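You operate a simulated robot arm through the tools that you are given. There is no shell and no other tool.

Carry out the task below with a simulated robot arm. There is one attempt and no reset: what you move stays moved.

## Task
Tap all three proud plugs on the long ledge home.
Fine: use the black mallet, crush no seal, and put the mallet back.

Only the result counts: the job must be done as asked and must still hold three seconds after the hand-in. Knocking over, shifting, dropping, spilling or breaking anything else fails it. A push-on lid holds only when it is set on centred and level and pressed home; a screw cap is set on level and turned clockwise until tight.

## Robot
A 6-joint arm with a two-finger gripper, fixed in place. Base frame: the origin is on the floor under the middle of its stand, x ahead of it, y to its left, z up; the work surface is at about z = 0.8. Lengths are in m, angles in rad, forces in N, time in s.
It reaches about 1.298 m from its shoulder. Its first joint turns from -2.601 to 2.601 rad. Payload 1.57 kg.
Tool frame: the origin (TCP) lies between the finger pads and is the grasp point; the fingertips stand 0.021 m ahead of it; z points along the fingers, y is the line along which they close. The gripper opens to 0.07 m; its body begins 0.05 m behind the TCP.
Orientation is that of the tool frame in the base frame, as a unit quaternion [x, y, z, w]. With the fingers straight down and closing along the base's y, the tool's x points along the base's -x, its y along +y and its z along -z.

## Interface
- The arm moves only by the tool jog_arm. Its arguments are lists of equal length, an entry for each row: "fingers": the opening in per cent of the stroke, from 0 (shut) to 100 (fully open); "dp": the shift along the tool's x, y, z in units of 250 mm (1.0 is 250 mm), a list of three; "rot": the turn, a rotation vector about the tool's x, y, z in units of 180 degrees (1.0 is 180 degrees), a list of three. In form: {"fingers": [fingers, ...], "dp": [[tx, ty, tz], ...], "rot": [[wx, wy, wz], ...]}. A call has 1 to 20 rows; each row is the pose to reach, as a shift and turn from the pose commanded when the call began, along the tool's axes at that moment. A call with a number of a shift or a turn outside -1 to 1 is refused whole. Each row takes 0.2 s and may step no farther than 0.05 m and 0.15 rad from the row before; otherwise, or with a gripper value out of range, the whole call is refused. Where a pose cannot be reached the arm comes as near as it can. A force on the tool above 40 N (or 10 N above the force at the start of the call, whichever is more), or a blocked arm, ends the call early, and 0.2 s more pass. Each finger travels about 0.0648 m/s and halts on what it meets, pressing with about 30 N; the grip force reading is that of the motor and also rises with nothing between the fingers. The clock runs only during rows and for 0.2 s after the last one: add rows that repeat a pose to give the fingers time. The reply holds the time, the measured pose of the TCP, the force on the tool along the base axes, the opening and the grip force, in the units named above and with some noise, with the torque about the TCP (base axes, N m) and any sound that the robot's microphone picked up.
- Cameras (640 x 400 px; columns grow to the right, rows downward): "scene" is fixed at [0.2208, 0.6503, 1.5143]; the picture's right is [-0.96, -0.27, 0.00], its down [-0.11, 0.41, -0.91] and it looks along [0.25, -0.87, -0.42] (base axes); focal length 315 px, centre (320, 200). "wrist" rides on the gripper at [0.079, 0.004, -0.081] in the tool frame; the picture's right is [-0.05, 1.00, 0.00], its down [-0.67, -0.04, -0.74] and it looks along [-0.74, -0.04, 0.67] (tool axes); focal length 256 px, centre (320, 200). There is no depth. A picture from a camera that has moved, and an enlarged one, comes with that camera's place and axes in the base frame and with its lens.
- get_image(camera): a new picture of that camera. No time passes.
- slide_trunk(by): slides the trunk up (or, below 0, down) by that many m; the arm rides with it, the base frame stays. It gives what a move gives, with no picture.
- inspect(camera, box): a new picture of the part [left, top, right, bottom] of that camera's present view, enlarged. No time passes.
- job_done(): hands the job in; it is judged then, once.

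Places have to be worked out from the pictures, the camera data and where the tool is seen. Open the gripper and draw the arm clear of the work before you hand the job in, unless the task says otherwise.

The tools are called after "Emit:" by a JSON object that holds its "api" and its "payload". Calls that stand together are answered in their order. jog_arm: Moves the arm, as the interface text tells. Its arguments: {"type":"object","properties":{"fingers":{"type":"array"},"dp":{"type":"array"},"rot":{"type":"array"}},"required":["fingers","dp","rot"]} The other tools are called the same way: slide_trunk (by) moves the trunk up or down; get_image (camera) takes a picture; inspect (camera, box) takes an enlarged picture of a part of a camera's view; job_done () hands the job in.

At the start:

```text
clock: 0.0
ee_pos: [0.5089, -0.5148, 1.198]
orientation: [-0.001, 1.0, 0.001, 0.001]
contact_force: [0.2, 0.2, -0.3]
moment: [-0.05, 0.0, 0.01]
width: 0.0697
gripper_force: 0.0
trunk travel left (down, up): [-0.879, 0.091]
```

scene: 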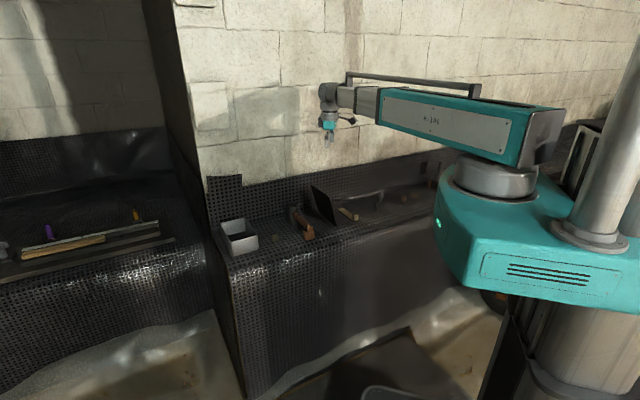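
wrist: 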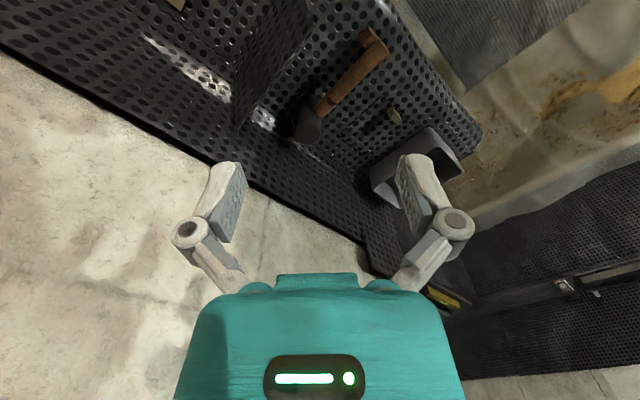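

I'll begin by enlarging parts of both camera views to find the mallet, the plugs and the ledges.

Emit:
{"api": "inspect", "payload": {"camera": "scene", "box": [200, 140, 460, 300]}}

Emit:
{"api": "inspect", "payload": {"camera": "scene", "box": [0, 180, 210, 310]}}

Emit:
{"api": "inspect", "payload": {"camera": "wrist", "box": [120, 0, 520, 250]}}

Emit:
{"api": "inspect", "payload": {"camera": "wrist", "box": [400, 120, 640, 380]}}

```text
2.46 times, centred on (330, 220) of scene
camera zoom: at [0.2208, 0.6503, 1.5143], right [-0.96, -0.27, 0.0], down [-0.11, 0.41, -0.91], along [0.25, -0.87, -0.42], focal length 775 px, centre (295, 151)
```

zoom: 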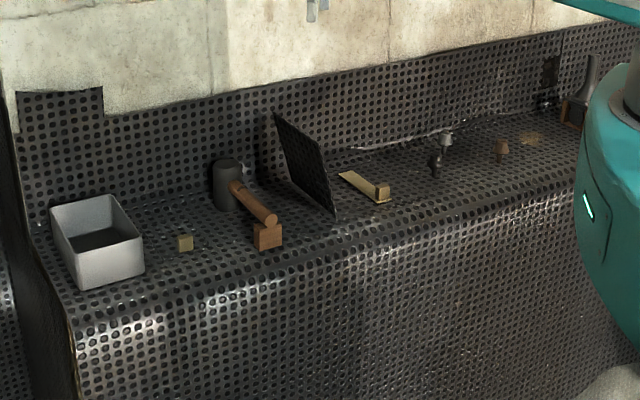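

```text
3.05 times, centred on (105, 245) of scene
camera zoom: at [0.2208, 0.6503, 1.5143], right [-0.96, -0.27, 0.0], down [-0.11, 0.41, -0.91], along [0.25, -0.87, -0.42], focal length 960 px, centre (975, 63)
```

zoom: 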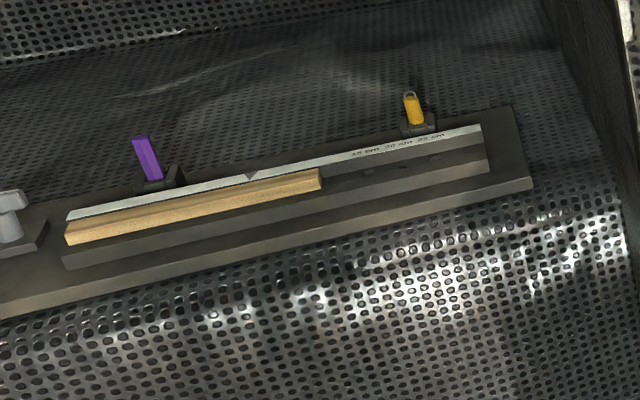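

```text
1.60 times, centred on (320, 125) of wrist
camera zoom: at [0.4299, -0.5097, 1.2799], right [0.05, 1.0, 0.0], down [0.67, -0.04, 0.74], along [0.74, -0.04, -0.67], focal length 410 px, centre (320, 320)
```

zoom: 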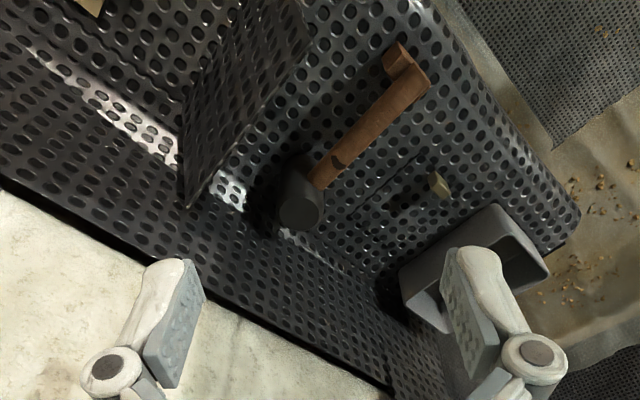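

```text
1.54 times, centred on (520, 250) of wrist
camera zoom: at [0.4299, -0.5097, 1.2799], right [0.05, 1.0, 0.0], down [0.67, -0.04, 0.74], along [0.74, -0.04, -0.67], focal length 394 px, centre (12, 123)
```

zoom: 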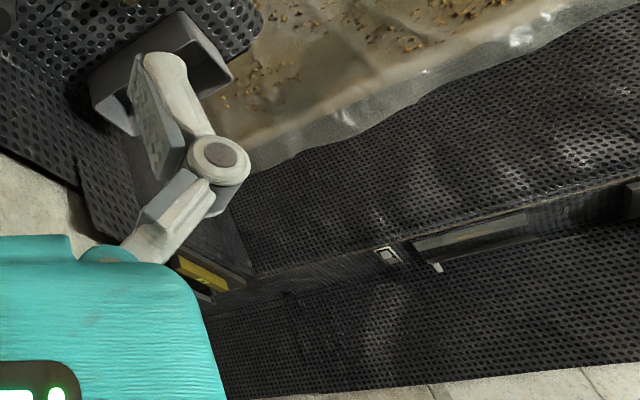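

The mallet seems to be near (0.69, -0.55). I'll zoom in tighter on the bench items to identify the plugs and the ledges.

Emit:
{"api": "inspect", "payload": {"camera": "scene", "box": [330, 170, 450, 245]}}

Emit:
{"api": "inspect", "payload": {"camera": "scene", "box": [200, 190, 344, 280]}}

Emit:
{"api": "inspect", "payload": {"camera": "scene", "box": [0, 195, 176, 285]}}

Emit:
{"api": "inspect", "payload": {"camera": "wrist", "box": [280, 0, 480, 125]}}

Emit:
{"api": "inspect", "payload": {"camera": "wrist", "box": [0, 0, 280, 175]}}

```text
5.33 times, centred on (390, 208) of scene
camera zoom: at [0.2208, 0.6503, 1.5143], right [-0.96, -0.27, 0.0], down [-0.11, 0.41, -0.91], along [0.25, -0.87, -0.42], focal length 1680 px, centre (-53, 160)
```

zoom: 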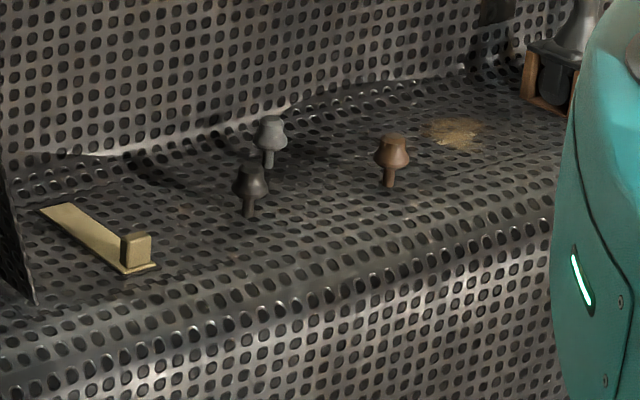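

```text
4.44 times, centred on (272, 235) of scene
camera zoom: at [0.2208, 0.6503, 1.5143], right [-0.96, -0.27, 0.0], down [-0.11, 0.41, -0.91], along [0.25, -0.87, -0.42], focal length 1400 px, centre (533, 44)
```

zoom: 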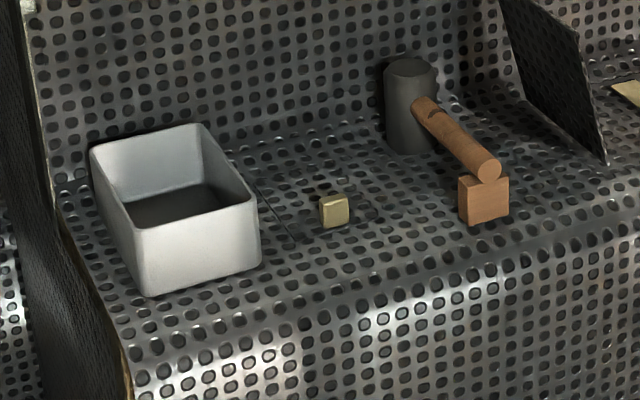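

```text
3.64 times, centred on (88, 240) of scene
camera zoom: at [0.2208, 0.6503, 1.5143], right [-0.96, -0.27, 0.0], down [-0.11, 0.41, -0.91], along [0.25, -0.87, -0.42], focal length 1145 px, centre (1164, 54)
```

zoom: 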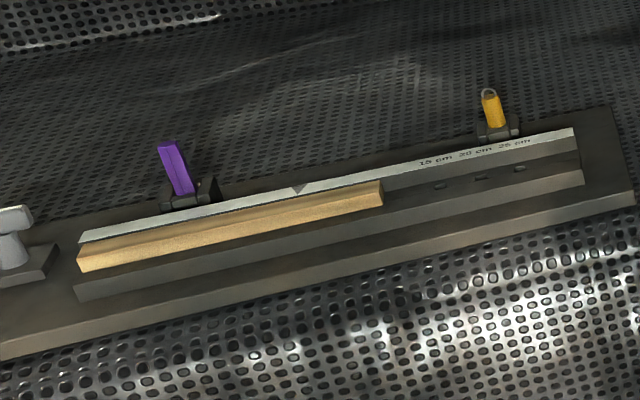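

```text
3.20 times, centred on (380, 62) of wrist
camera zoom: at [0.4299, -0.5097, 1.2799], right [0.05, 1.0, 0.0], down [0.67, -0.04, 0.74], along [0.74, -0.04, -0.67], focal length 819 px, centre (128, 640)
```

zoom: 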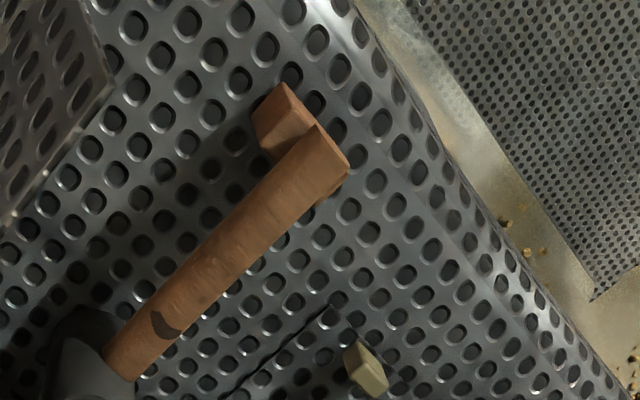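

```text
2.29 times, centred on (140, 88) of wrist
camera zoom: at [0.4299, -0.5097, 1.2799], right [0.05, 1.0, 0.0], down [0.67, -0.04, 0.74], along [0.74, -0.04, -0.67], focal length 585 px, centre (731, 457)
```

zoom: 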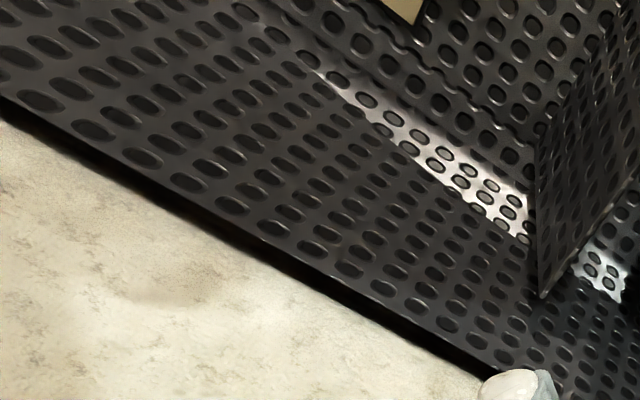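

The scene shows three mushroom-shaped pegs (grey, black, brown) near (0.33,-0.9), (0.34,-0.79) and (0.21,-0.89). I'll turn the wrist camera that way for a better look, staying high.

Emit:
{"api": "jog_arm", "payload": {"fingers": [100, 100, 100, 100, 100, 100, 100, 100, 100, 100, 100, 100], "dp": [[0.05, 0.02, 0], [0.1, 0.04, 0], [0.15, 0.06, 0], [0.2, 0.08, 0], [0.25, 0.1, 0], [0.3, 0.12, 0], [0.35, 0.14, 0], [0.4, 0.16, 0], [0.45, 0.18, 0], [0.5, 0.2, 0], [0.55, 0.22, 0], [0.6, 0.24, 0]], "rot": [[0, 0, 0.042], [0, 0, 0.084], [0, 0, 0.126], [0, 0, 0.168], [0, 0, 0.21], [0, 0, 0.252], [0, 0, 0.294], [0, 0, 0.336], [0, 0, 0.378], [0, 0, 0.42], [0, 0, 0.46], [0, 0, 0.5]]}}

Emit:
{"api": "get_image", "payload": {"camera": "wrist"}}

Emit:
{"api": "get_image", "payload": {"camera": "scene"}}

```text
clock: 2.6
ee_pos: [0.3599, -0.454, 1.1982]
orientation: [0.708, 0.706, 0.001, 0.001]
contact_force: [0.3, 0.5, 0.1]
moment: [0.02, -0.01, 0.02]
width: 0.0701
gripper_force: 0.0
trunk travel left (down, up): [-0.879, 0.091]
```

```text
taken
camera wrist: at [0.3636, -0.3741, 1.28], right [1.0, -0.06, 0.0], down [-0.04, -0.67, 0.74], along [-0.04, -0.74, -0.67], focal length 256 px, centre (320, 200)
```

wrist: 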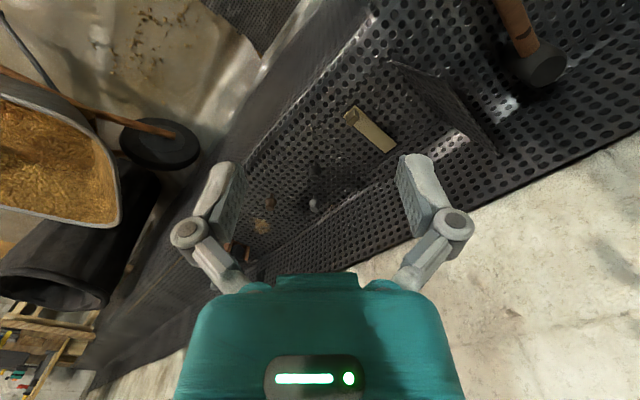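

```text
taken
```

scene: 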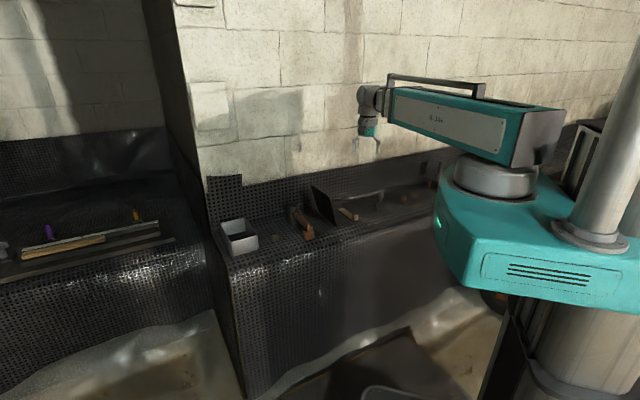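

Emit:
{"api": "inspect", "payload": {"camera": "wrist", "box": [220, 80, 420, 205]}}

Emit:
{"api": "inspect", "payload": {"camera": "wrist", "box": [220, 170, 380, 270]}}

```text
3.20 times, centred on (320, 142) of wrist
camera zoom: at [0.3636, -0.3741, 1.28], right [1.0, -0.06, 0.0], down [-0.04, -0.67, 0.74], along [-0.04, -0.74, -0.67], focal length 819 px, centre (320, 384)
```

zoom: 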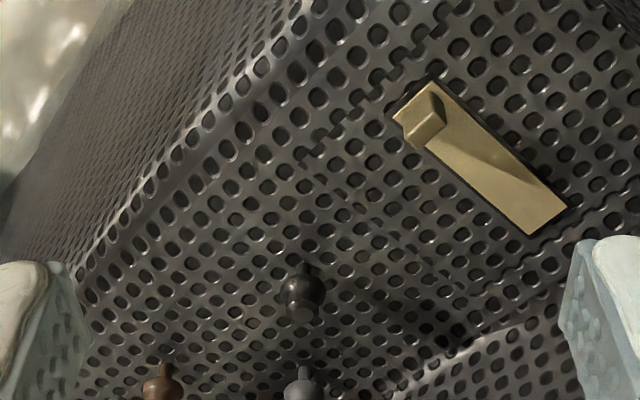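

```text
4.00 times, centred on (300, 220) of wrist
camera zoom: at [0.3636, -0.3741, 1.28], right [1.0, -0.06, 0.0], down [-0.04, -0.67, 0.74], along [-0.04, -0.74, -0.67], focal length 1024 px, centre (400, 120)
```

zoom: 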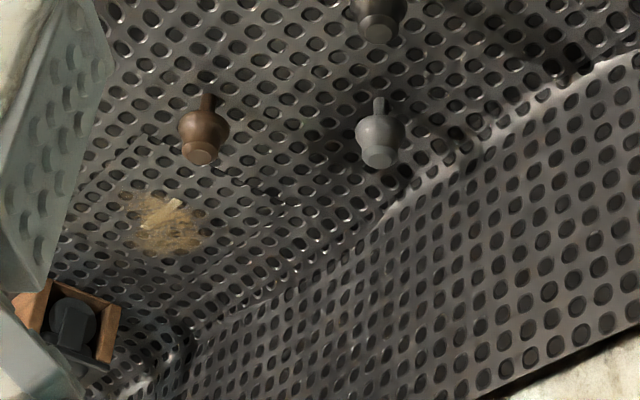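

The pegs are clearly three stem-and-head plugs standing proud. I'll go in closer and lower, staying well above the work, to see their detail.

Emit:
{"api": "jog_arm", "payload": {"fingers": [100, 100, 100, 100, 100, 100], "dp": [[-0.1, -0.05, 0.08], [-0.2, -0.1, 0.16], [-0.3, -0.15, 0.24], [-0.4, -0.2, 0.32], [-0.5, -0.25, 0.4], [-0.6, -0.3, 0.48]], "rot": [[0, 0, 0], [0, 0, 0], [0, 0, 0], [0, 0, 0], [0, 0, 0], [0, 0, 0]]}}

Emit:
{"api": "get_image", "payload": {"camera": "wrist"}}

Emit:
{"api": "inspect", "payload": {"camera": "wrist", "box": [200, 60, 440, 210]}}

```text
clock: 4.0
ee_pos: [0.2886, -0.6032, 1.1984]
orientation: [0.707, 0.707, 0.0, 0.0]
contact_force: [-0.8, -0.1, 0.1]
moment: [0.01, 0.02, -0.04]
width: 0.0701
gripper_force: 0.1
out of reach, approached as far as the arm can: row 1, 2, 3, 4, 5, 6
trunk travel left (down, up): [-0.879, 0.091]
```

```text
taken
camera wrist: at [0.2924, -0.5233, 1.2799], right [1.0, -0.05, 0.0], down [-0.04, -0.67, 0.74], along [-0.04, -0.74, -0.67], focal length 256 px, centre (320, 200)
```

wrist: 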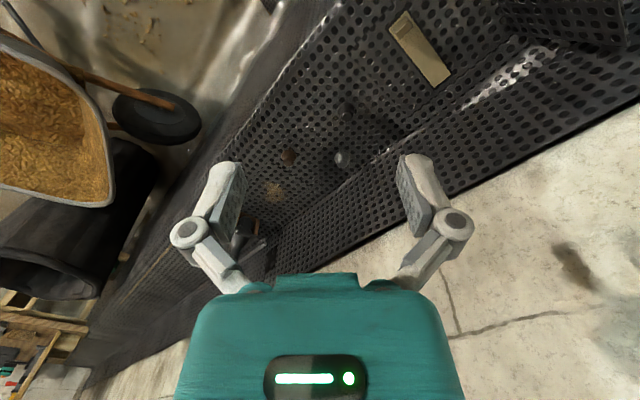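

```text
2.67 times, centred on (320, 135) of wrist
camera zoom: at [0.2924, -0.5233, 1.2799], right [1.0, -0.05, 0.0], down [-0.04, -0.67, 0.74], along [-0.04, -0.74, -0.67], focal length 683 px, centre (320, 373)
```

zoom: 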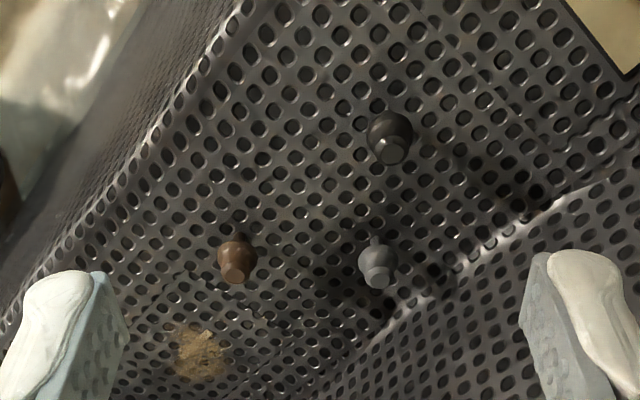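

The arm can't change height by itself here, so the trunk must do the lowering. Before acting I'll check the other bench ahead for plugs as well, swinging the arm to face +x.

Emit:
{"api": "jog_arm", "payload": {"fingers": [100, 100, 100, 100, 100, 100, 100, 100, 100, 100], "dp": [[0.1, 0.1, 0], [0.2, 0.2, 0], [0.3, 0.3, 0], [0.4, 0.4, 0], [0.5, 0.5, 0], [0.6, 0.6, 0], [0.7, 0.7, 0], [0.8, 0.8, 0], [0.9, 0.9, 0], [1.0, 1.0, 0]], "rot": [[0, 0, -0.045], [0, 0, -0.09], [0, 0, -0.135], [0, 0, -0.18], [0, 0, -0.225], [0, 0, -0.27], [0, 0, -0.315], [0, 0, -0.36], [0, 0, -0.405], [0, 0, -0.45]]}}

Emit:
{"api": "get_image", "payload": {"camera": "wrist"}}

```text
clock: 6.2
ee_pos: [0.5377, -0.3474, 1.1969]
orientation: [0.078, 0.997, 0.0, -0.001]
contact_force: [0.7, -0.3, 0.2]
moment: [0.01, 0.01, -0.02]
width: 0.0701
gripper_force: 0.0
out of reach, approached as far as the arm can: row 10
trunk travel left (down, up): [-0.879, 0.091]
```

```text
taken
camera wrist: at [0.4604, -0.3316, 1.2798], right [0.21, 0.98, 0.0], down [0.65, -0.14, 0.74], along [0.73, -0.15, -0.67], focal length 256 px, centre (320, 200)
```

wrist: 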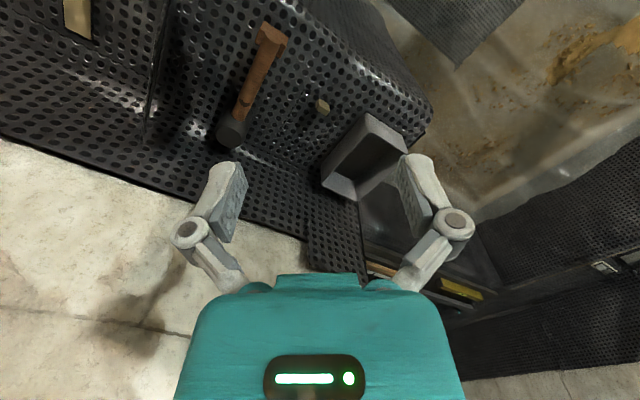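

The far bench is out to the right in this view, so I'll move further left (+y) and turn towards it.

Emit:
{"api": "jog_arm", "payload": {"fingers": [100, 100, 100, 100, 100, 100], "dp": [[-0.04, 0.15, 0], [-0.08, 0.31, 0], [-0.13, 0.46, 0], [-0.17, 0.62, 0], [-0.21, 0.78, 0], [-0.258, 0.932, 0]], "rot": [[0, 0, -0.025], [0, 0, -0.05], [0, 0, -0.08], [0, 0, -0.11], [0, 0, -0.13], [0, 0, -0.16]]}}

Emit:
{"api": "get_image", "payload": {"camera": "wrist"}}

```text
clock: 7.6
ee_pos: [0.6375, -0.1286, 1.1976]
orientation: [-0.172, 0.985, 0.0, 0.001]
contact_force: [0.7, -0.6, 0.0]
moment: [-0.02, -0.01, 0.02]
width: 0.0701
gripper_force: 0.0
trunk travel left (down, up): [-0.879, 0.091]
```

```text
taken
camera wrist: at [0.5618, -0.1515, 1.2798], right [-0.29, 0.96, 0.0], down [0.64, 0.19, 0.74], along [0.71, 0.21, -0.67], focal length 256 px, centre (320, 200)
```

wrist: 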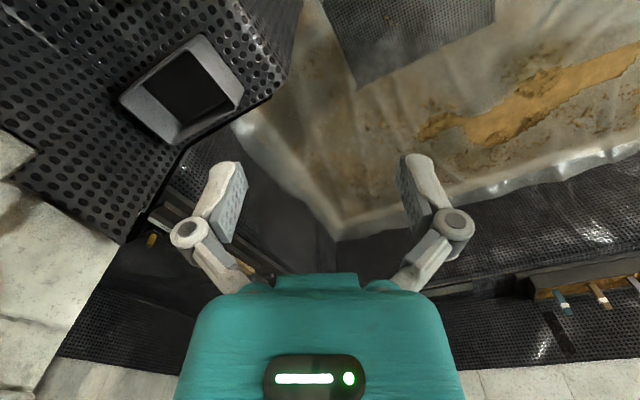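

More items appear at the right of the view. I'll turn further left and zoom in on them.

Emit:
{"api": "jog_arm", "payload": {"fingers": [100, 100, 100, 100, 100, 100, 100, 100], "dp": [[0, 0.1, 0], [0, 0.2, 0], [0, 0.3, 0], [0, 0.4, 0], [0, 0.5, 0], [0, 0.6, 0], [0, 0.7, 0], [0, 0.8, 0]], "rot": [[0, 0, -0.03], [0, 0, -0.06], [0, 0, -0.09], [0, 0, -0.12], [0, 0, -0.15], [0, 0, -0.17], [0, 0, -0.19], [0, 0, -0.21]]}}

Emit:
{"api": "get_image", "payload": {"camera": "wrist"}}

Emit:
{"api": "get_image", "payload": {"camera": "scene"}}

```text
clock: 9.4
ee_pos: [0.5677, 0.0609, 1.197]
orientation: [-0.483, 0.876, 0.0, 0.0]
contact_force: [0.2, -0.1, 0.2]
moment: [0.01, -0.02, -0.02]
width: 0.0699
gripper_force: 0.1
trunk travel left (down, up): [-0.879, 0.091]
```

```text
taken
camera wrist: at [0.5219, -0.0037, 1.2799], right [-0.82, 0.58, 0.0], down [0.39, 0.54, 0.74], along [0.43, 0.61, -0.67], focal length 256 px, centre (320, 200)
```

wrist: 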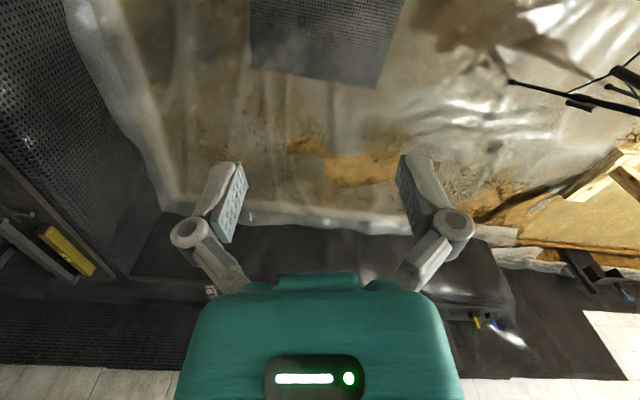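

```text
taken
```

scene: 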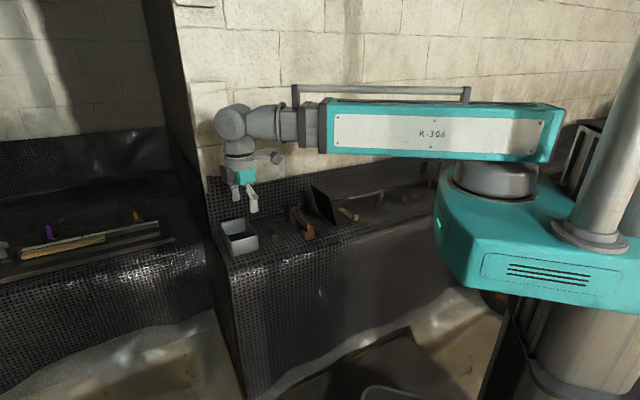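

Triangulating from both cameras puts the far bench at about x=1.66, out of reach and lower, so it is background. The job must be on the near bench, so I'm returning there with the wrist facing the plugs.

Emit:
{"api": "jog_arm", "payload": {"fingers": [100, 100, 100, 100, 100, 100, 100, 100, 100, 100], "dp": [[0.095, -0.037, 0], [0.19, -0.073, 0], [0.285, -0.11, 0], [0.38, -0.146, 0], [0.476, -0.183, 0], [0.57, -0.22, 0], [0.667, -0.256, 0], [0.762, -0.293, 0], [0.857, -0.33, 0], [0.953, -0.366, 0]], "rot": [[0, 0, 0.04], [0, 0, 0.08], [0, 0, 0.12], [0, 0, 0.16], [0, 0, 0.2], [0, 0, 0.24], [0, 0, 0.28], [0, 0, 0.32], [0, 0, 0.36], [0, 0, 0.4]]}}

```text
clock: 11.6
ee_pos: [0.5188, -0.1917, 1.1975]
orientation: [0.126, 0.992, 0.0, 0.0]
contact_force: [0.5, 0.8, 0.7]
moment: [0.01, 0.02, -0.03]
width: 0.07
gripper_force: 0.2
trunk travel left (down, up): [-0.879, 0.091]
```

Continuing the move towards the plugs.

Emit:
{"api": "jog_arm", "payload": {"fingers": [100, 100, 100, 100, 100, 100, 100, 100, 100, 100], "dp": [[0.038, -0.092, 0], [0.076, -0.185, 0], [0.114, -0.277, 0], [0.152, -0.37, 0], [0.19, -0.462, 0], [0.229, -0.554, 0], [0.267, -0.647, 0], [0.305, -0.739, 0], [0.343, -0.832, 0], [0.381, -0.924, 0]], "rot": [[0, 0, 0.04], [0, 0, 0.08], [0, 0, 0.12], [0, 0, 0.16], [0, 0, 0.2], [0, 0, 0.24], [0, 0, 0.28], [0, 0, 0.32], [0, 0, 0.36], [0, 0, 0.4]]}}

Emit:
{"api": "slide_trunk", "payload": {"by": -0.12}}

Emit:
{"api": "get_image", "payload": {"camera": "wrist"}}

Emit:
{"api": "get_image", "payload": {"camera": "scene"}}

```text
clock: 13.8
ee_pos: [0.3691, -0.3897, 1.1971]
orientation: [0.685, 0.728, 0.0, 0.0]
contact_force: [-0.6, 1.2, 0.5]
moment: [-0.02, 0.0, 0.02]
width: 0.0699
gripper_force: 0.1
trunk travel left (down, up): [-0.879, 0.091]
```

```text
clock: 15.3
ee_pos: [0.3695, -0.39, 1.0779]
orientation: [0.685, 0.729, 0.001, 0.0]
contact_force: [0.3, 0.1, -1.0]
moment: [0.0, 0.0, 0.02]
width: 0.0699
gripper_force: 0.1
trunk travel left (down, up): [-0.759, 0.211]
```

```text
taken
camera wrist: at [0.3681, -0.3109, 1.1599], right [1.0, 0.01, 0.0], down [0.01, -0.67, 0.74], along [0.01, -0.74, -0.67], focal length 256 px, centre (320, 200)
```

wrist: 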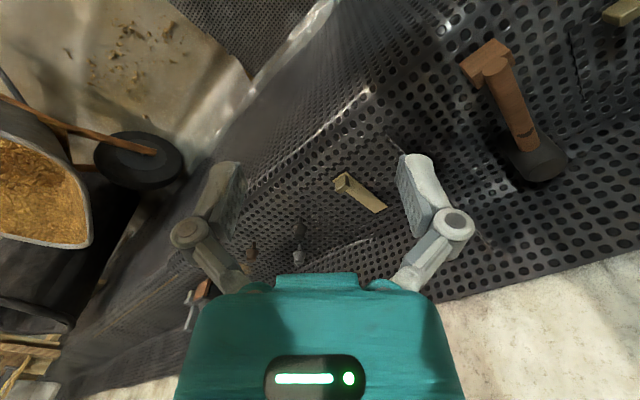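

```text
taken
```

scene: 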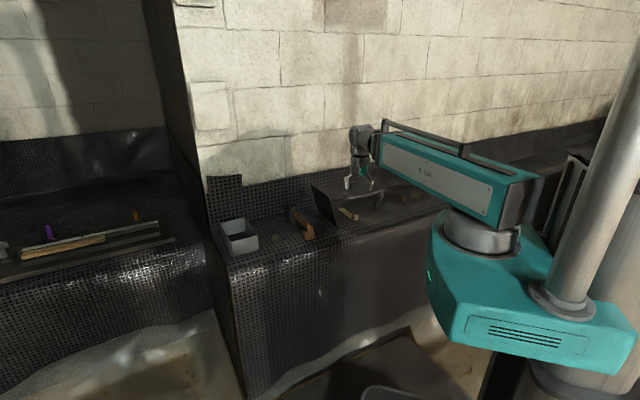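

Trunk lowering works. I'll advance towards the plugs at this height (1.08, well above the ~0.85 plug tops).

Emit:
{"api": "jog_arm", "payload": {"fingers": [100, 100, 100, 100, 100], "dp": [[-0.156, -0.066, 0], [-0.312, -0.132, 0], [-0.468, -0.198, 0], [-0.624, -0.264, 0], [-0.78, -0.33, 0]], "rot": [[0, 0, 0], [0, 0, 0], [0, 0, 0], [0, 0, 0], [0, 0, 0]]}}

Emit:
{"api": "get_image", "payload": {"camera": "wrist"}}

Emit:
{"api": "inspect", "payload": {"camera": "wrist", "box": [220, 110, 420, 235]}}

Emit:
{"api": "inspect", "payload": {"camera": "scene", "box": [330, 160, 450, 235]}}

```text
clock: 16.5
ee_pos: [0.3004, -0.5925, 1.0764]
orientation: [0.685, 0.729, 0.0, -0.001]
contact_force: [-1.4, -0.9, -0.6]
moment: [0.02, 0.01, -0.01]
width: 0.0698
gripper_force: 0.0
trunk travel left (down, up): [-0.759, 0.211]
```

```text
taken
camera wrist: at [0.2987, -0.5127, 1.1598], right [1.0, 0.01, 0.0], down [0.01, -0.67, 0.74], along [0.01, -0.74, -0.67], focal length 256 px, centre (320, 200)
```

wrist: 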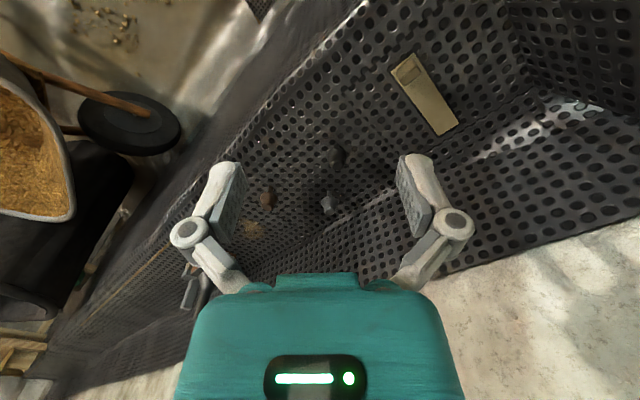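

```text
3.20 times, centred on (320, 172) of wrist
camera zoom: at [0.2987, -0.5127, 1.1598], right [1.0, 0.01, 0.0], down [0.01, -0.67, 0.74], along [0.01, -0.74, -0.67], focal length 819 px, centre (320, 288)
```

zoom: 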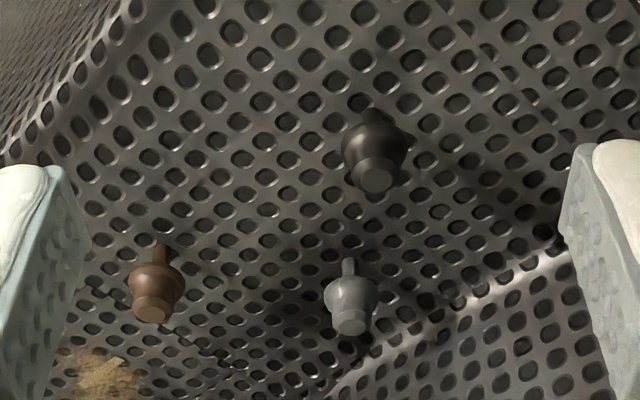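

```text
5.33 times, centred on (390, 198) of scene
camera zoom: at [0.2208, 0.6503, 1.5143], right [-0.96, -0.27, 0.0], down [-0.11, 0.41, -0.91], along [0.25, -0.87, -0.42], focal length 1680 px, centre (-53, 213)
```

zoom: 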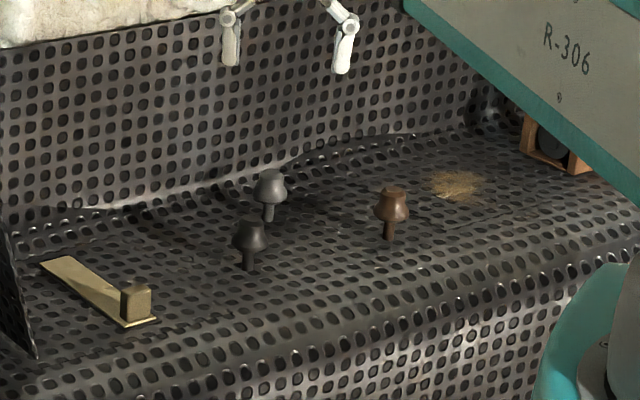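

Three proud plugs stand clearly here: black ≈(0.33,-0.775), grey ≈(0.323,-0.885), brown ≈(0.205,-0.873). I'll turn further right to make sure no further plugs sit down the ledge.

Emit:
{"api": "jog_arm", "payload": {"fingers": [100, 100, 100, 100, 100, 100], "dp": [[0.0, 0, 0], [0.0, 0, 0], [0.0, 0, 0], [0.0, 0, 0], [0.0, 0, 0], [0.0, 0, 0]], "rot": [[0, 0, 0.04], [0, 0, 0.08], [0, 0, 0.12], [0, 0, 0.16], [0, 0, 0.2], [0, 0, 0.24]]}}

Emit:
{"api": "get_image", "payload": {"camera": "wrist"}}

Emit:
{"api": "inspect", "payload": {"camera": "wrist", "box": [220, 110, 420, 270]}}

```text
clock: 17.9
ee_pos: [0.2998, -0.5897, 1.0772]
orientation: [0.905, 0.425, 0.0, 0.0]
contact_force: [0.3, 0.0, -0.2]
moment: [0.04, -0.02, -0.03]
width: 0.0702
gripper_force: 0.0
trunk travel left (down, up): [-0.759, 0.211]
```

```text
taken
camera wrist: at [0.3523, -0.5317, 1.1599], right [0.73, -0.68, 0.0], down [-0.45, -0.49, 0.74], along [-0.51, -0.55, -0.67], focal length 256 px, centre (320, 200)
```

wrist: 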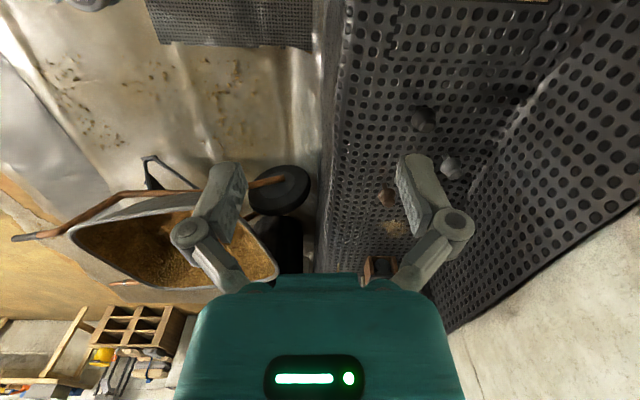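

```text
2.50 times, centred on (320, 190) of wrist
camera zoom: at [0.3523, -0.5317, 1.1599], right [0.73, -0.68, 0.0], down [-0.45, -0.49, 0.74], along [-0.51, -0.55, -0.67], focal length 640 px, centre (320, 225)
```

zoom: 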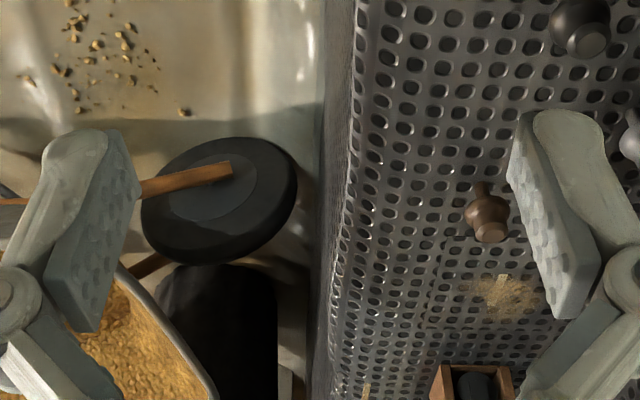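

The ledge runs away along the view; something in a wooden frame sits further down. I'll advance a little to identify it.

Emit:
{"api": "jog_arm", "payload": {"fingers": [100, 100, 100, 100], "dp": [[-0.16, 0.08, 0], [-0.32, 0.16, 0], [-0.48, 0.24, 0], [-0.64, 0.3, 0]], "rot": [[0, 0, 0], [0, 0, 0], [0, 0, 0], [0, 0, 0]]}}

Emit:
{"api": "get_image", "payload": {"camera": "wrist"}}

Emit:
{"api": "inspect", "payload": {"camera": "wrist", "box": [240, 120, 420, 275]}}

```text
clock: 18.9
ee_pos: [0.2544, -0.7634, 1.0772]
orientation: [0.905, 0.426, 0.0, 0.0]
contact_force: [0.7, -0.6, -0.9]
moment: [-0.03, -0.01, 0.04]
width: 0.0699
gripper_force: 0.1
trunk travel left (down, up): [-0.759, 0.211]
```

```text
taken
camera wrist: at [0.3082, -0.7048, 1.1596], right [0.74, -0.68, 0.0], down [-0.45, -0.49, 0.74], along [-0.5, -0.55, -0.67], focal length 256 px, centre (320, 200)
```

wrist: 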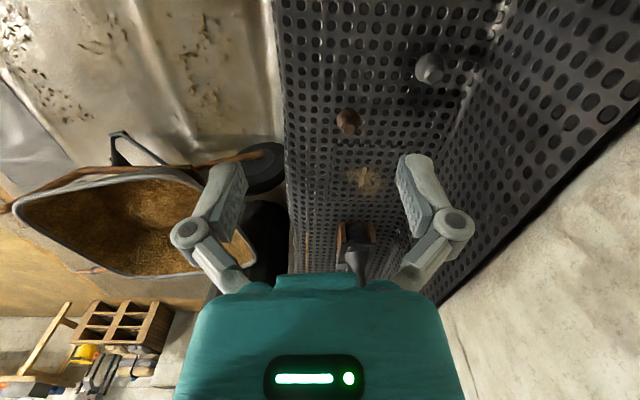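

```text
2.58 times, centred on (330, 198) of wrist
camera zoom: at [0.3082, -0.7048, 1.1596], right [0.74, -0.68, 0.0], down [-0.45, -0.49, 0.74], along [-0.5, -0.55, -0.67], focal length 661 px, centre (294, 206)
```

zoom: 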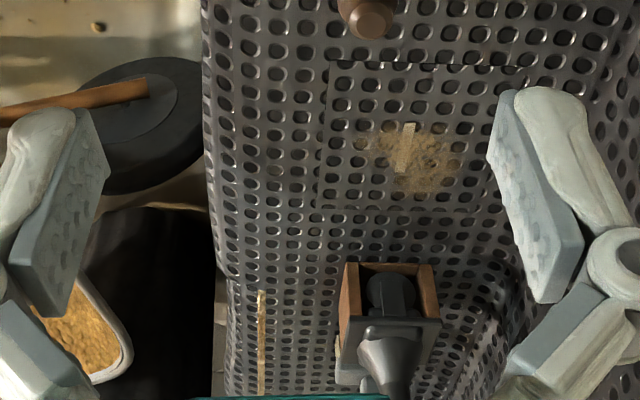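

There's another tool in a wooden cradle further along. I'll zoom on it to be sure which one is "the black mallet".

Emit:
{"api": "inspect", "payload": {"camera": "wrist", "box": [310, 205, 400, 280]}}

Emit:
{"api": "inspect", "payload": {"camera": "scene", "box": [400, 140, 500, 220]}}

Emit:
{"api": "inspect", "payload": {"camera": "wrist", "box": [300, 0, 500, 150]}}

```text
5.33 times, centred on (355, 242) of wrist
camera zoom: at [0.3082, -0.7048, 1.1596], right [0.74, -0.68, 0.0], down [-0.45, -0.49, 0.74], along [-0.5, -0.55, -0.67], focal length 1365 px, centre (133, -27)
```

zoom: 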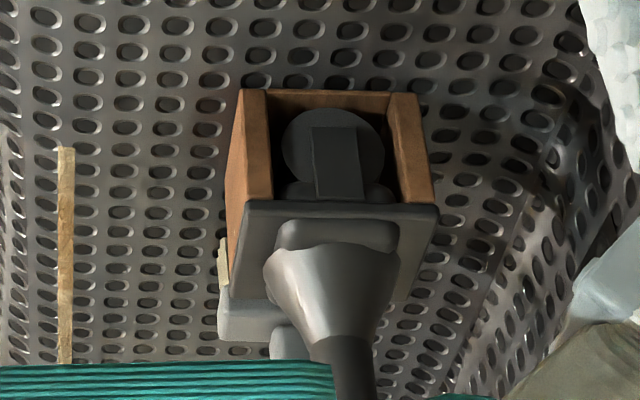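

```text
5.00 times, centred on (450, 180) of scene
camera zoom: at [0.2208, 0.6503, 1.5143], right [-0.96, -0.27, 0.0], down [-0.11, 0.41, -0.91], along [0.25, -0.87, -0.42], focal length 1574 px, centre (-330, 300)
```

zoom: 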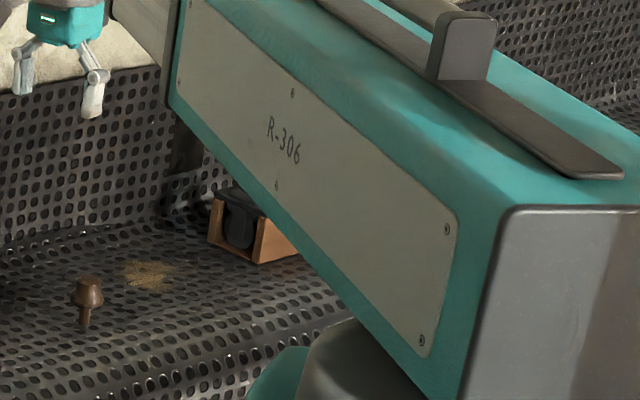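

```text
2.67 times, centred on (400, 75) of wrist
camera zoom: at [0.3082, -0.7048, 1.1596], right [0.74, -0.68, 0.0], down [-0.45, -0.49, 0.74], along [-0.5, -0.55, -0.67], focal length 683 px, centre (107, 533)
```

zoom: 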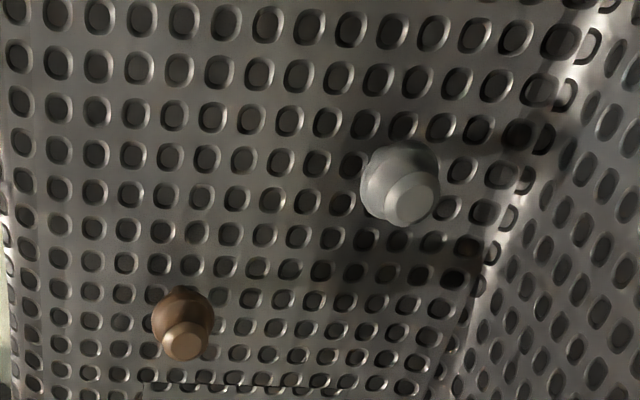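

That is some machine in a cradle, not a mallet; the black-headed mallet with wooden handle is the tool. I'll move over to look at the mallet squarely, facing the wall along its handle.

Emit:
{"api": "jog_arm", "payload": {"fingers": [100, 100, 100, 100, 100, 100], "dp": [[0.157, -0.027, 0], [0.313, -0.054, 0], [0.47, -0.082, 0], [0.627, -0.109, 0], [0.783, -0.136, 0], [0.94, -0.163, 0]], "rot": [[0, 0, -0.038], [0, 0, -0.077], [0, 0, -0.115], [0, 0, -0.153], [0, 0, -0.192], [0, 0, -0.23]]}}

```text
clock: 20.3
ee_pos: [0.3729, -0.5552, 1.0774]
orientation: [0.695, 0.719, 0.001, 0.0]
contact_force: [0.2, -1.0, 0.5]
moment: [0.0, 0.01, -0.02]
width: 0.07
gripper_force: 0.1
trunk travel left (down, up): [-0.759, 0.211]
```

Continuing to the mallet viewpoint.

Emit:
{"api": "jog_arm", "payload": {"fingers": [100, 100, 100, 100, 100, 100], "dp": [[0.134, 0.083, 0], [0.268, 0.165, 0], [0.402, 0.248, 0], [0.536, 0.331, 0], [0.67, 0.413, 0], [0.804, 0.496, 0]], "rot": [[0, 0, -0.039], [0, 0, -0.077], [0, 0, -0.116], [0, 0, -0.155], [0, 0, -0.193], [0, 0, -0.232]]}}

Emit:
{"api": "get_image", "payload": {"camera": "wrist"}}

Emit:
{"api": "inspect", "payload": {"camera": "wrist", "box": [220, 100, 420, 225]}}

```text
clock: 21.7
ee_pos: [0.4936, -0.3465, 1.0773]
orientation: [0.393, 0.919, 0.0, 0.0]
contact_force: [-0.1, -0.8, -1.1]
moment: [0.01, 0.01, 0.01]
width: 0.0701
gripper_force: 0.0
trunk travel left (down, up): [-0.759, 0.211]
```

```text
taken
camera wrist: at [0.4414, -0.287, 1.1599], right [0.76, 0.65, 0.0], down [0.43, -0.51, 0.74], along [0.48, -0.57, -0.67], focal length 256 px, centre (320, 200)
```

wrist: 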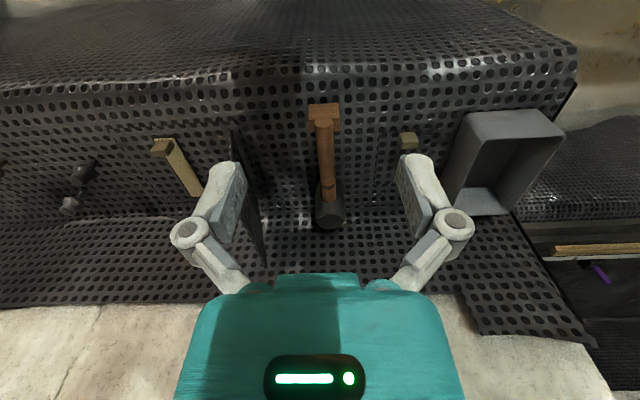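

```text
3.20 times, centred on (320, 162) of wrist
camera zoom: at [0.4414, -0.287, 1.1599], right [0.76, 0.65, 0.0], down [0.43, -0.51, 0.74], along [0.48, -0.57, -0.67], focal length 819 px, centre (320, 320)
```

zoom: 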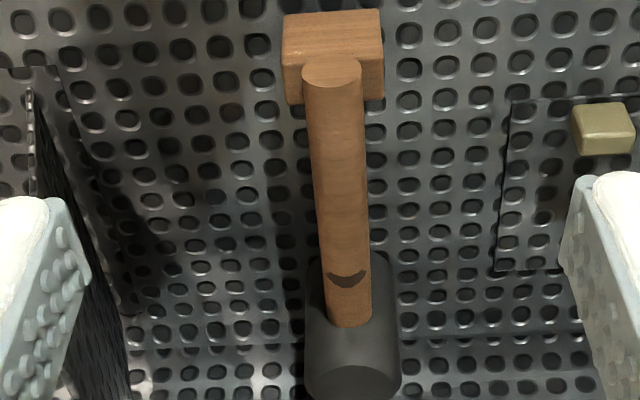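

The mallet head stands upright (≈5 cm dia, ≈7 cm tall, centre ≈(0.695,-0.553)), handle axis at z≈0.836 resting on a wooden block, aligned with my tool. I plan to grip the head itself from above for a stiff tap; I'll move forward over it at this height and re-measure.

Emit:
{"api": "jog_arm", "payload": {"fingers": [100, 100, 100, 100, 100, 100], "dp": [[-0.16, 0, 0], [-0.32, 0, 0], [-0.48, 0.0, 0], [-0.64, 0.0, 0], [-0.8, 0.0, 0], [-0.92, 0.01, 0]], "rot": [[0, 0, 0], [0, 0, 0], [0, 0, 0], [0, 0, 0], [0, 0, 0], [0, 0, 0]]}}

Emit:
{"api": "get_image", "payload": {"camera": "wrist"}}

Emit:
{"api": "inspect", "payload": {"camera": "wrist", "box": [240, 0, 400, 100]}}

Emit:
{"api": "get_image", "payload": {"camera": "scene"}}

```text
clock: 23.1
ee_pos: [0.6528, -0.5143, 1.0765]
orientation: [0.394, 0.919, 0.0, 0.0]
contact_force: [0.4, -0.4, 0.1]
moment: [-0.01, -0.05, 0.0]
width: 0.0701
gripper_force: 0.1
trunk travel left (down, up): [-0.759, 0.211]
```

```text
taken
camera wrist: at [0.6011, -0.4536, 1.1596], right [0.76, 0.65, 0.0], down [0.43, -0.51, 0.74], along [0.48, -0.57, -0.67], focal length 256 px, centre (320, 200)
```

wrist: 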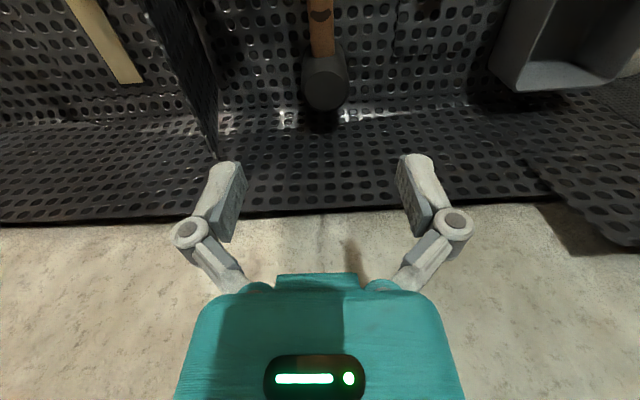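

```text
4.00 times, centred on (320, 50) of wrist
camera zoom: at [0.6011, -0.4536, 1.1596], right [0.76, 0.65, 0.0], down [0.43, -0.51, 0.74], along [0.48, -0.57, -0.67], focal length 1024 px, centre (320, 800)
```

zoom: 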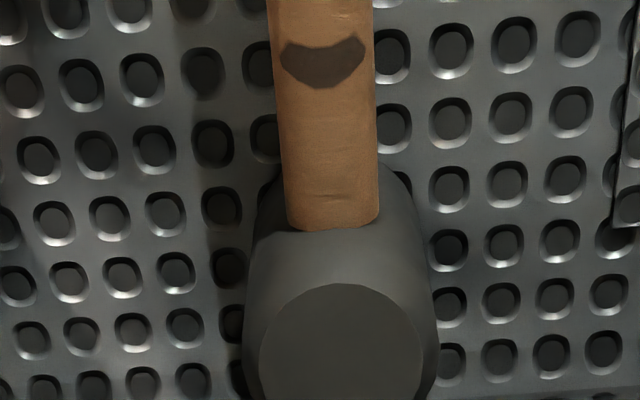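

```text
taken
```

scene: 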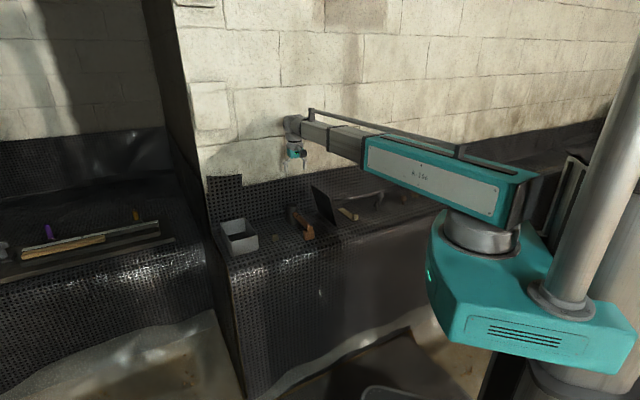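

Let me see the whole head top and the surroundings in one enlarged crop.

Emit:
{"api": "inspect", "payload": {"camera": "wrist", "box": [260, 30, 388, 130]}}

Emit:
{"api": "inspect", "payload": {"camera": "scene", "box": [250, 100, 410, 260]}}

```text
4.00 times, centred on (324, 80) of wrist
camera zoom: at [0.6011, -0.4536, 1.1596], right [0.76, 0.65, 0.0], down [0.43, -0.51, 0.74], along [0.48, -0.57, -0.67], focal length 1024 px, centre (304, 680)
```

zoom: 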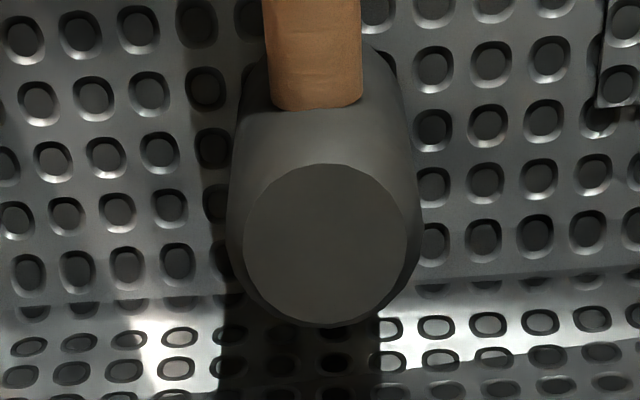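

```text
2.50 times, centred on (330, 180) of scene
camera zoom: at [0.2208, 0.6503, 1.5143], right [-0.96, -0.27, 0.0], down [-0.11, 0.41, -0.91], along [0.25, -0.87, -0.42], focal length 787 px, centre (295, 250)
```

zoom: 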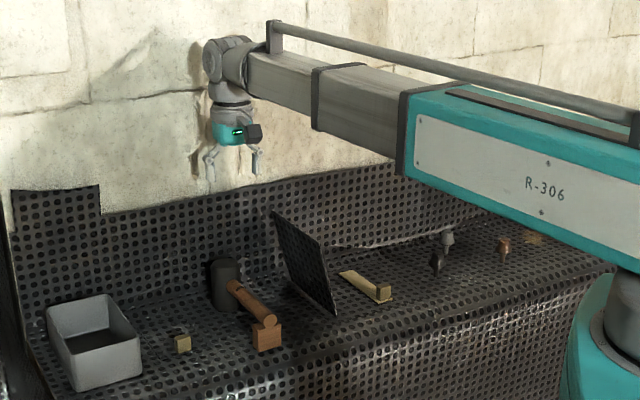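

Head top centre is at tool (-0.054, +0.003), body about 5.5–6 cm wide, so it fits the 7 cm opening when centred. The wall fold is about 5 cm beyond the head, so I'll move forward slowly at this height and check clearance.

Emit:
{"api": "jog_arm", "payload": {"fingers": [100, 100, 100, 100], "dp": [[-0.06, 0.003, 0], [-0.12, 0.006, 0], [-0.18, 0.01, 0], [-0.218, 0.012, 0]], "rot": [[0, 0, 0], [0, 0, 0], [0, 0, 0], [0, 0, 0]]}}

Emit:
{"api": "get_image", "payload": {"camera": "wrist"}}

Emit:
{"api": "inspect", "payload": {"camera": "scene", "box": [220, 90, 380, 270]}}

```text
clock: 24.1
ee_pos: [0.6909, -0.5515, 1.0765]
orientation: [0.394, 0.919, 0.0, 0.0]
contact_force: [-0.8, -0.6, -0.2]
moment: [-0.05, 0.04, 0.0]
width: 0.0699
gripper_force: 0.2
trunk travel left (down, up): [-0.759, 0.211]
```

```text
taken
camera wrist: at [0.6397, -0.4911, 1.1597], right [0.76, 0.65, 0.0], down [0.43, -0.51, 0.74], along [0.48, -0.57, -0.67], focal length 256 px, centre (320, 200)
```

wrist: 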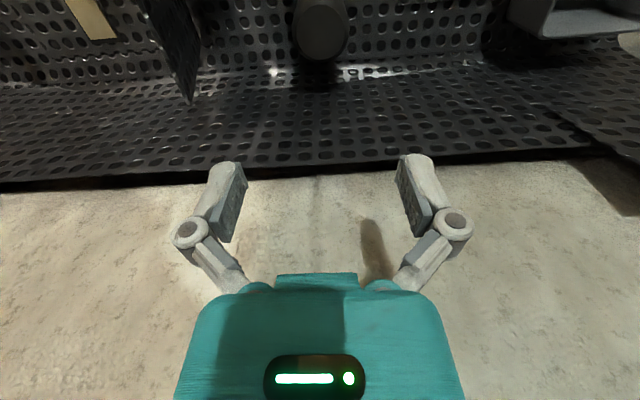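

```text
2.22 times, centred on (300, 180) of scene
camera zoom: at [0.2208, 0.6503, 1.5143], right [-0.96, -0.27, 0.0], down [-0.11, 0.41, -0.91], along [0.25, -0.87, -0.42], focal length 700 px, centre (364, 244)
```

zoom: 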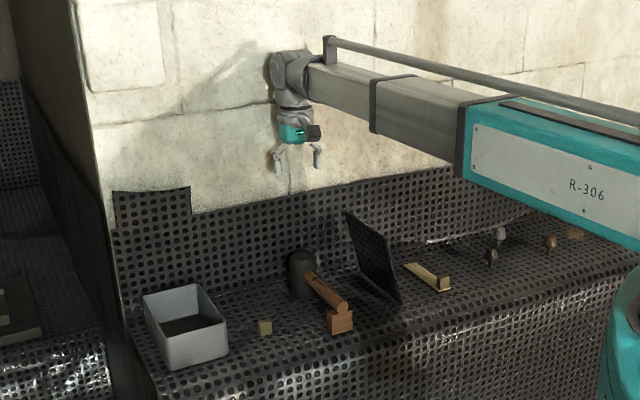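

No contact so far. I'll check the lateral alignment over the head in an enlarged crop before descending.

Emit:
{"api": "inspect", "payload": {"camera": "wrist", "box": [256, 0, 384, 80]}}

Emit:
{"api": "inspect", "payload": {"camera": "wrist", "box": [160, 100, 480, 300]}}

```text
5.00 times, centred on (320, 40) of wrist
camera zoom: at [0.6397, -0.4911, 1.1597], right [0.76, 0.65, 0.0], down [0.43, -0.51, 0.74], along [0.48, -0.57, -0.67], focal length 1280 px, centre (320, 1000)
```

zoom: 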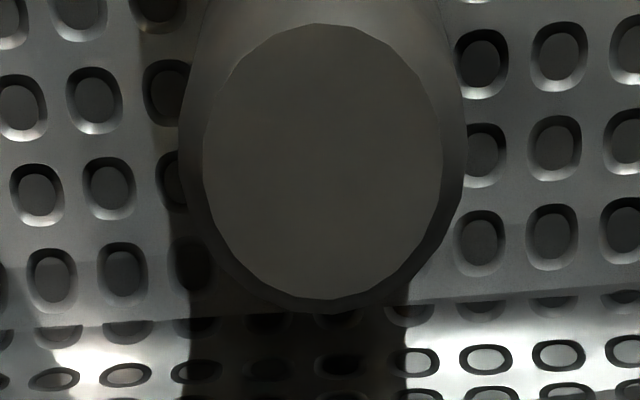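

```text
2.00 times, centred on (320, 200) of wrist
camera zoom: at [0.6397, -0.4911, 1.1597], right [0.76, 0.65, 0.0], down [0.43, -0.51, 0.74], along [0.48, -0.57, -0.67], focal length 512 px, centre (320, 200)
```

zoom: 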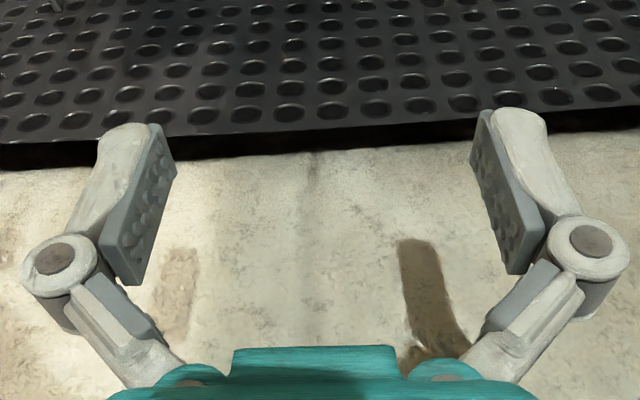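

Alignment over the head is within about 1 mm laterally and 3 mm in depth. Descending the trunk 0.10 m first and checking.

Emit:
{"api": "slide_trunk", "payload": {"by": -0.1}}

Emit:
{"api": "get_image", "payload": {"camera": "wrist"}}

Emit:
{"api": "inspect", "payload": {"camera": "scene", "box": [220, 110, 380, 270]}}

```text
clock: 25.4
ee_pos: [0.6915, -0.5501, 0.9789]
orientation: [0.394, 0.919, 0.0, 0.0]
contact_force: [0.4, 0.4, -0.4]
moment: [0.03, 0.02, 0.0]
width: 0.0702
gripper_force: 0.0
trunk travel left (down, up): [-0.659, 0.311]
```

```text
taken
camera wrist: at [0.6394, -0.4907, 1.0599], right [0.76, 0.65, 0.0], down [0.43, -0.51, 0.74], along [0.48, -0.57, -0.67], focal length 256 px, centre (320, 200)
```

wrist: 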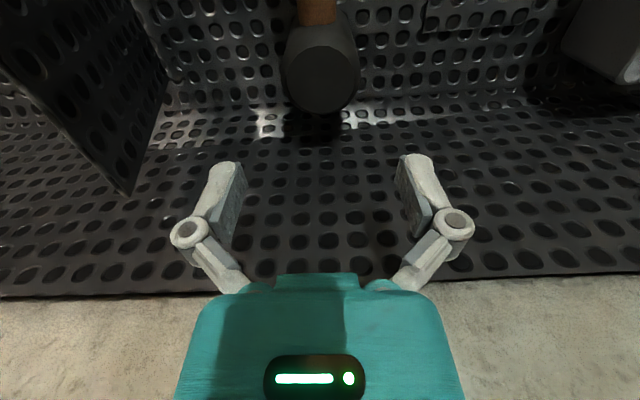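

```text
2.50 times, centred on (300, 190) of scene
camera zoom: at [0.2208, 0.6503, 1.5143], right [-0.96, -0.27, 0.0], down [-0.11, 0.41, -0.91], along [0.25, -0.87, -0.42], focal length 787 px, centre (370, 225)
```

zoom: 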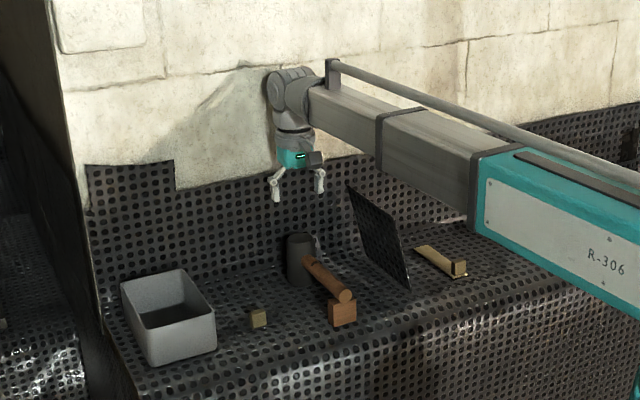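

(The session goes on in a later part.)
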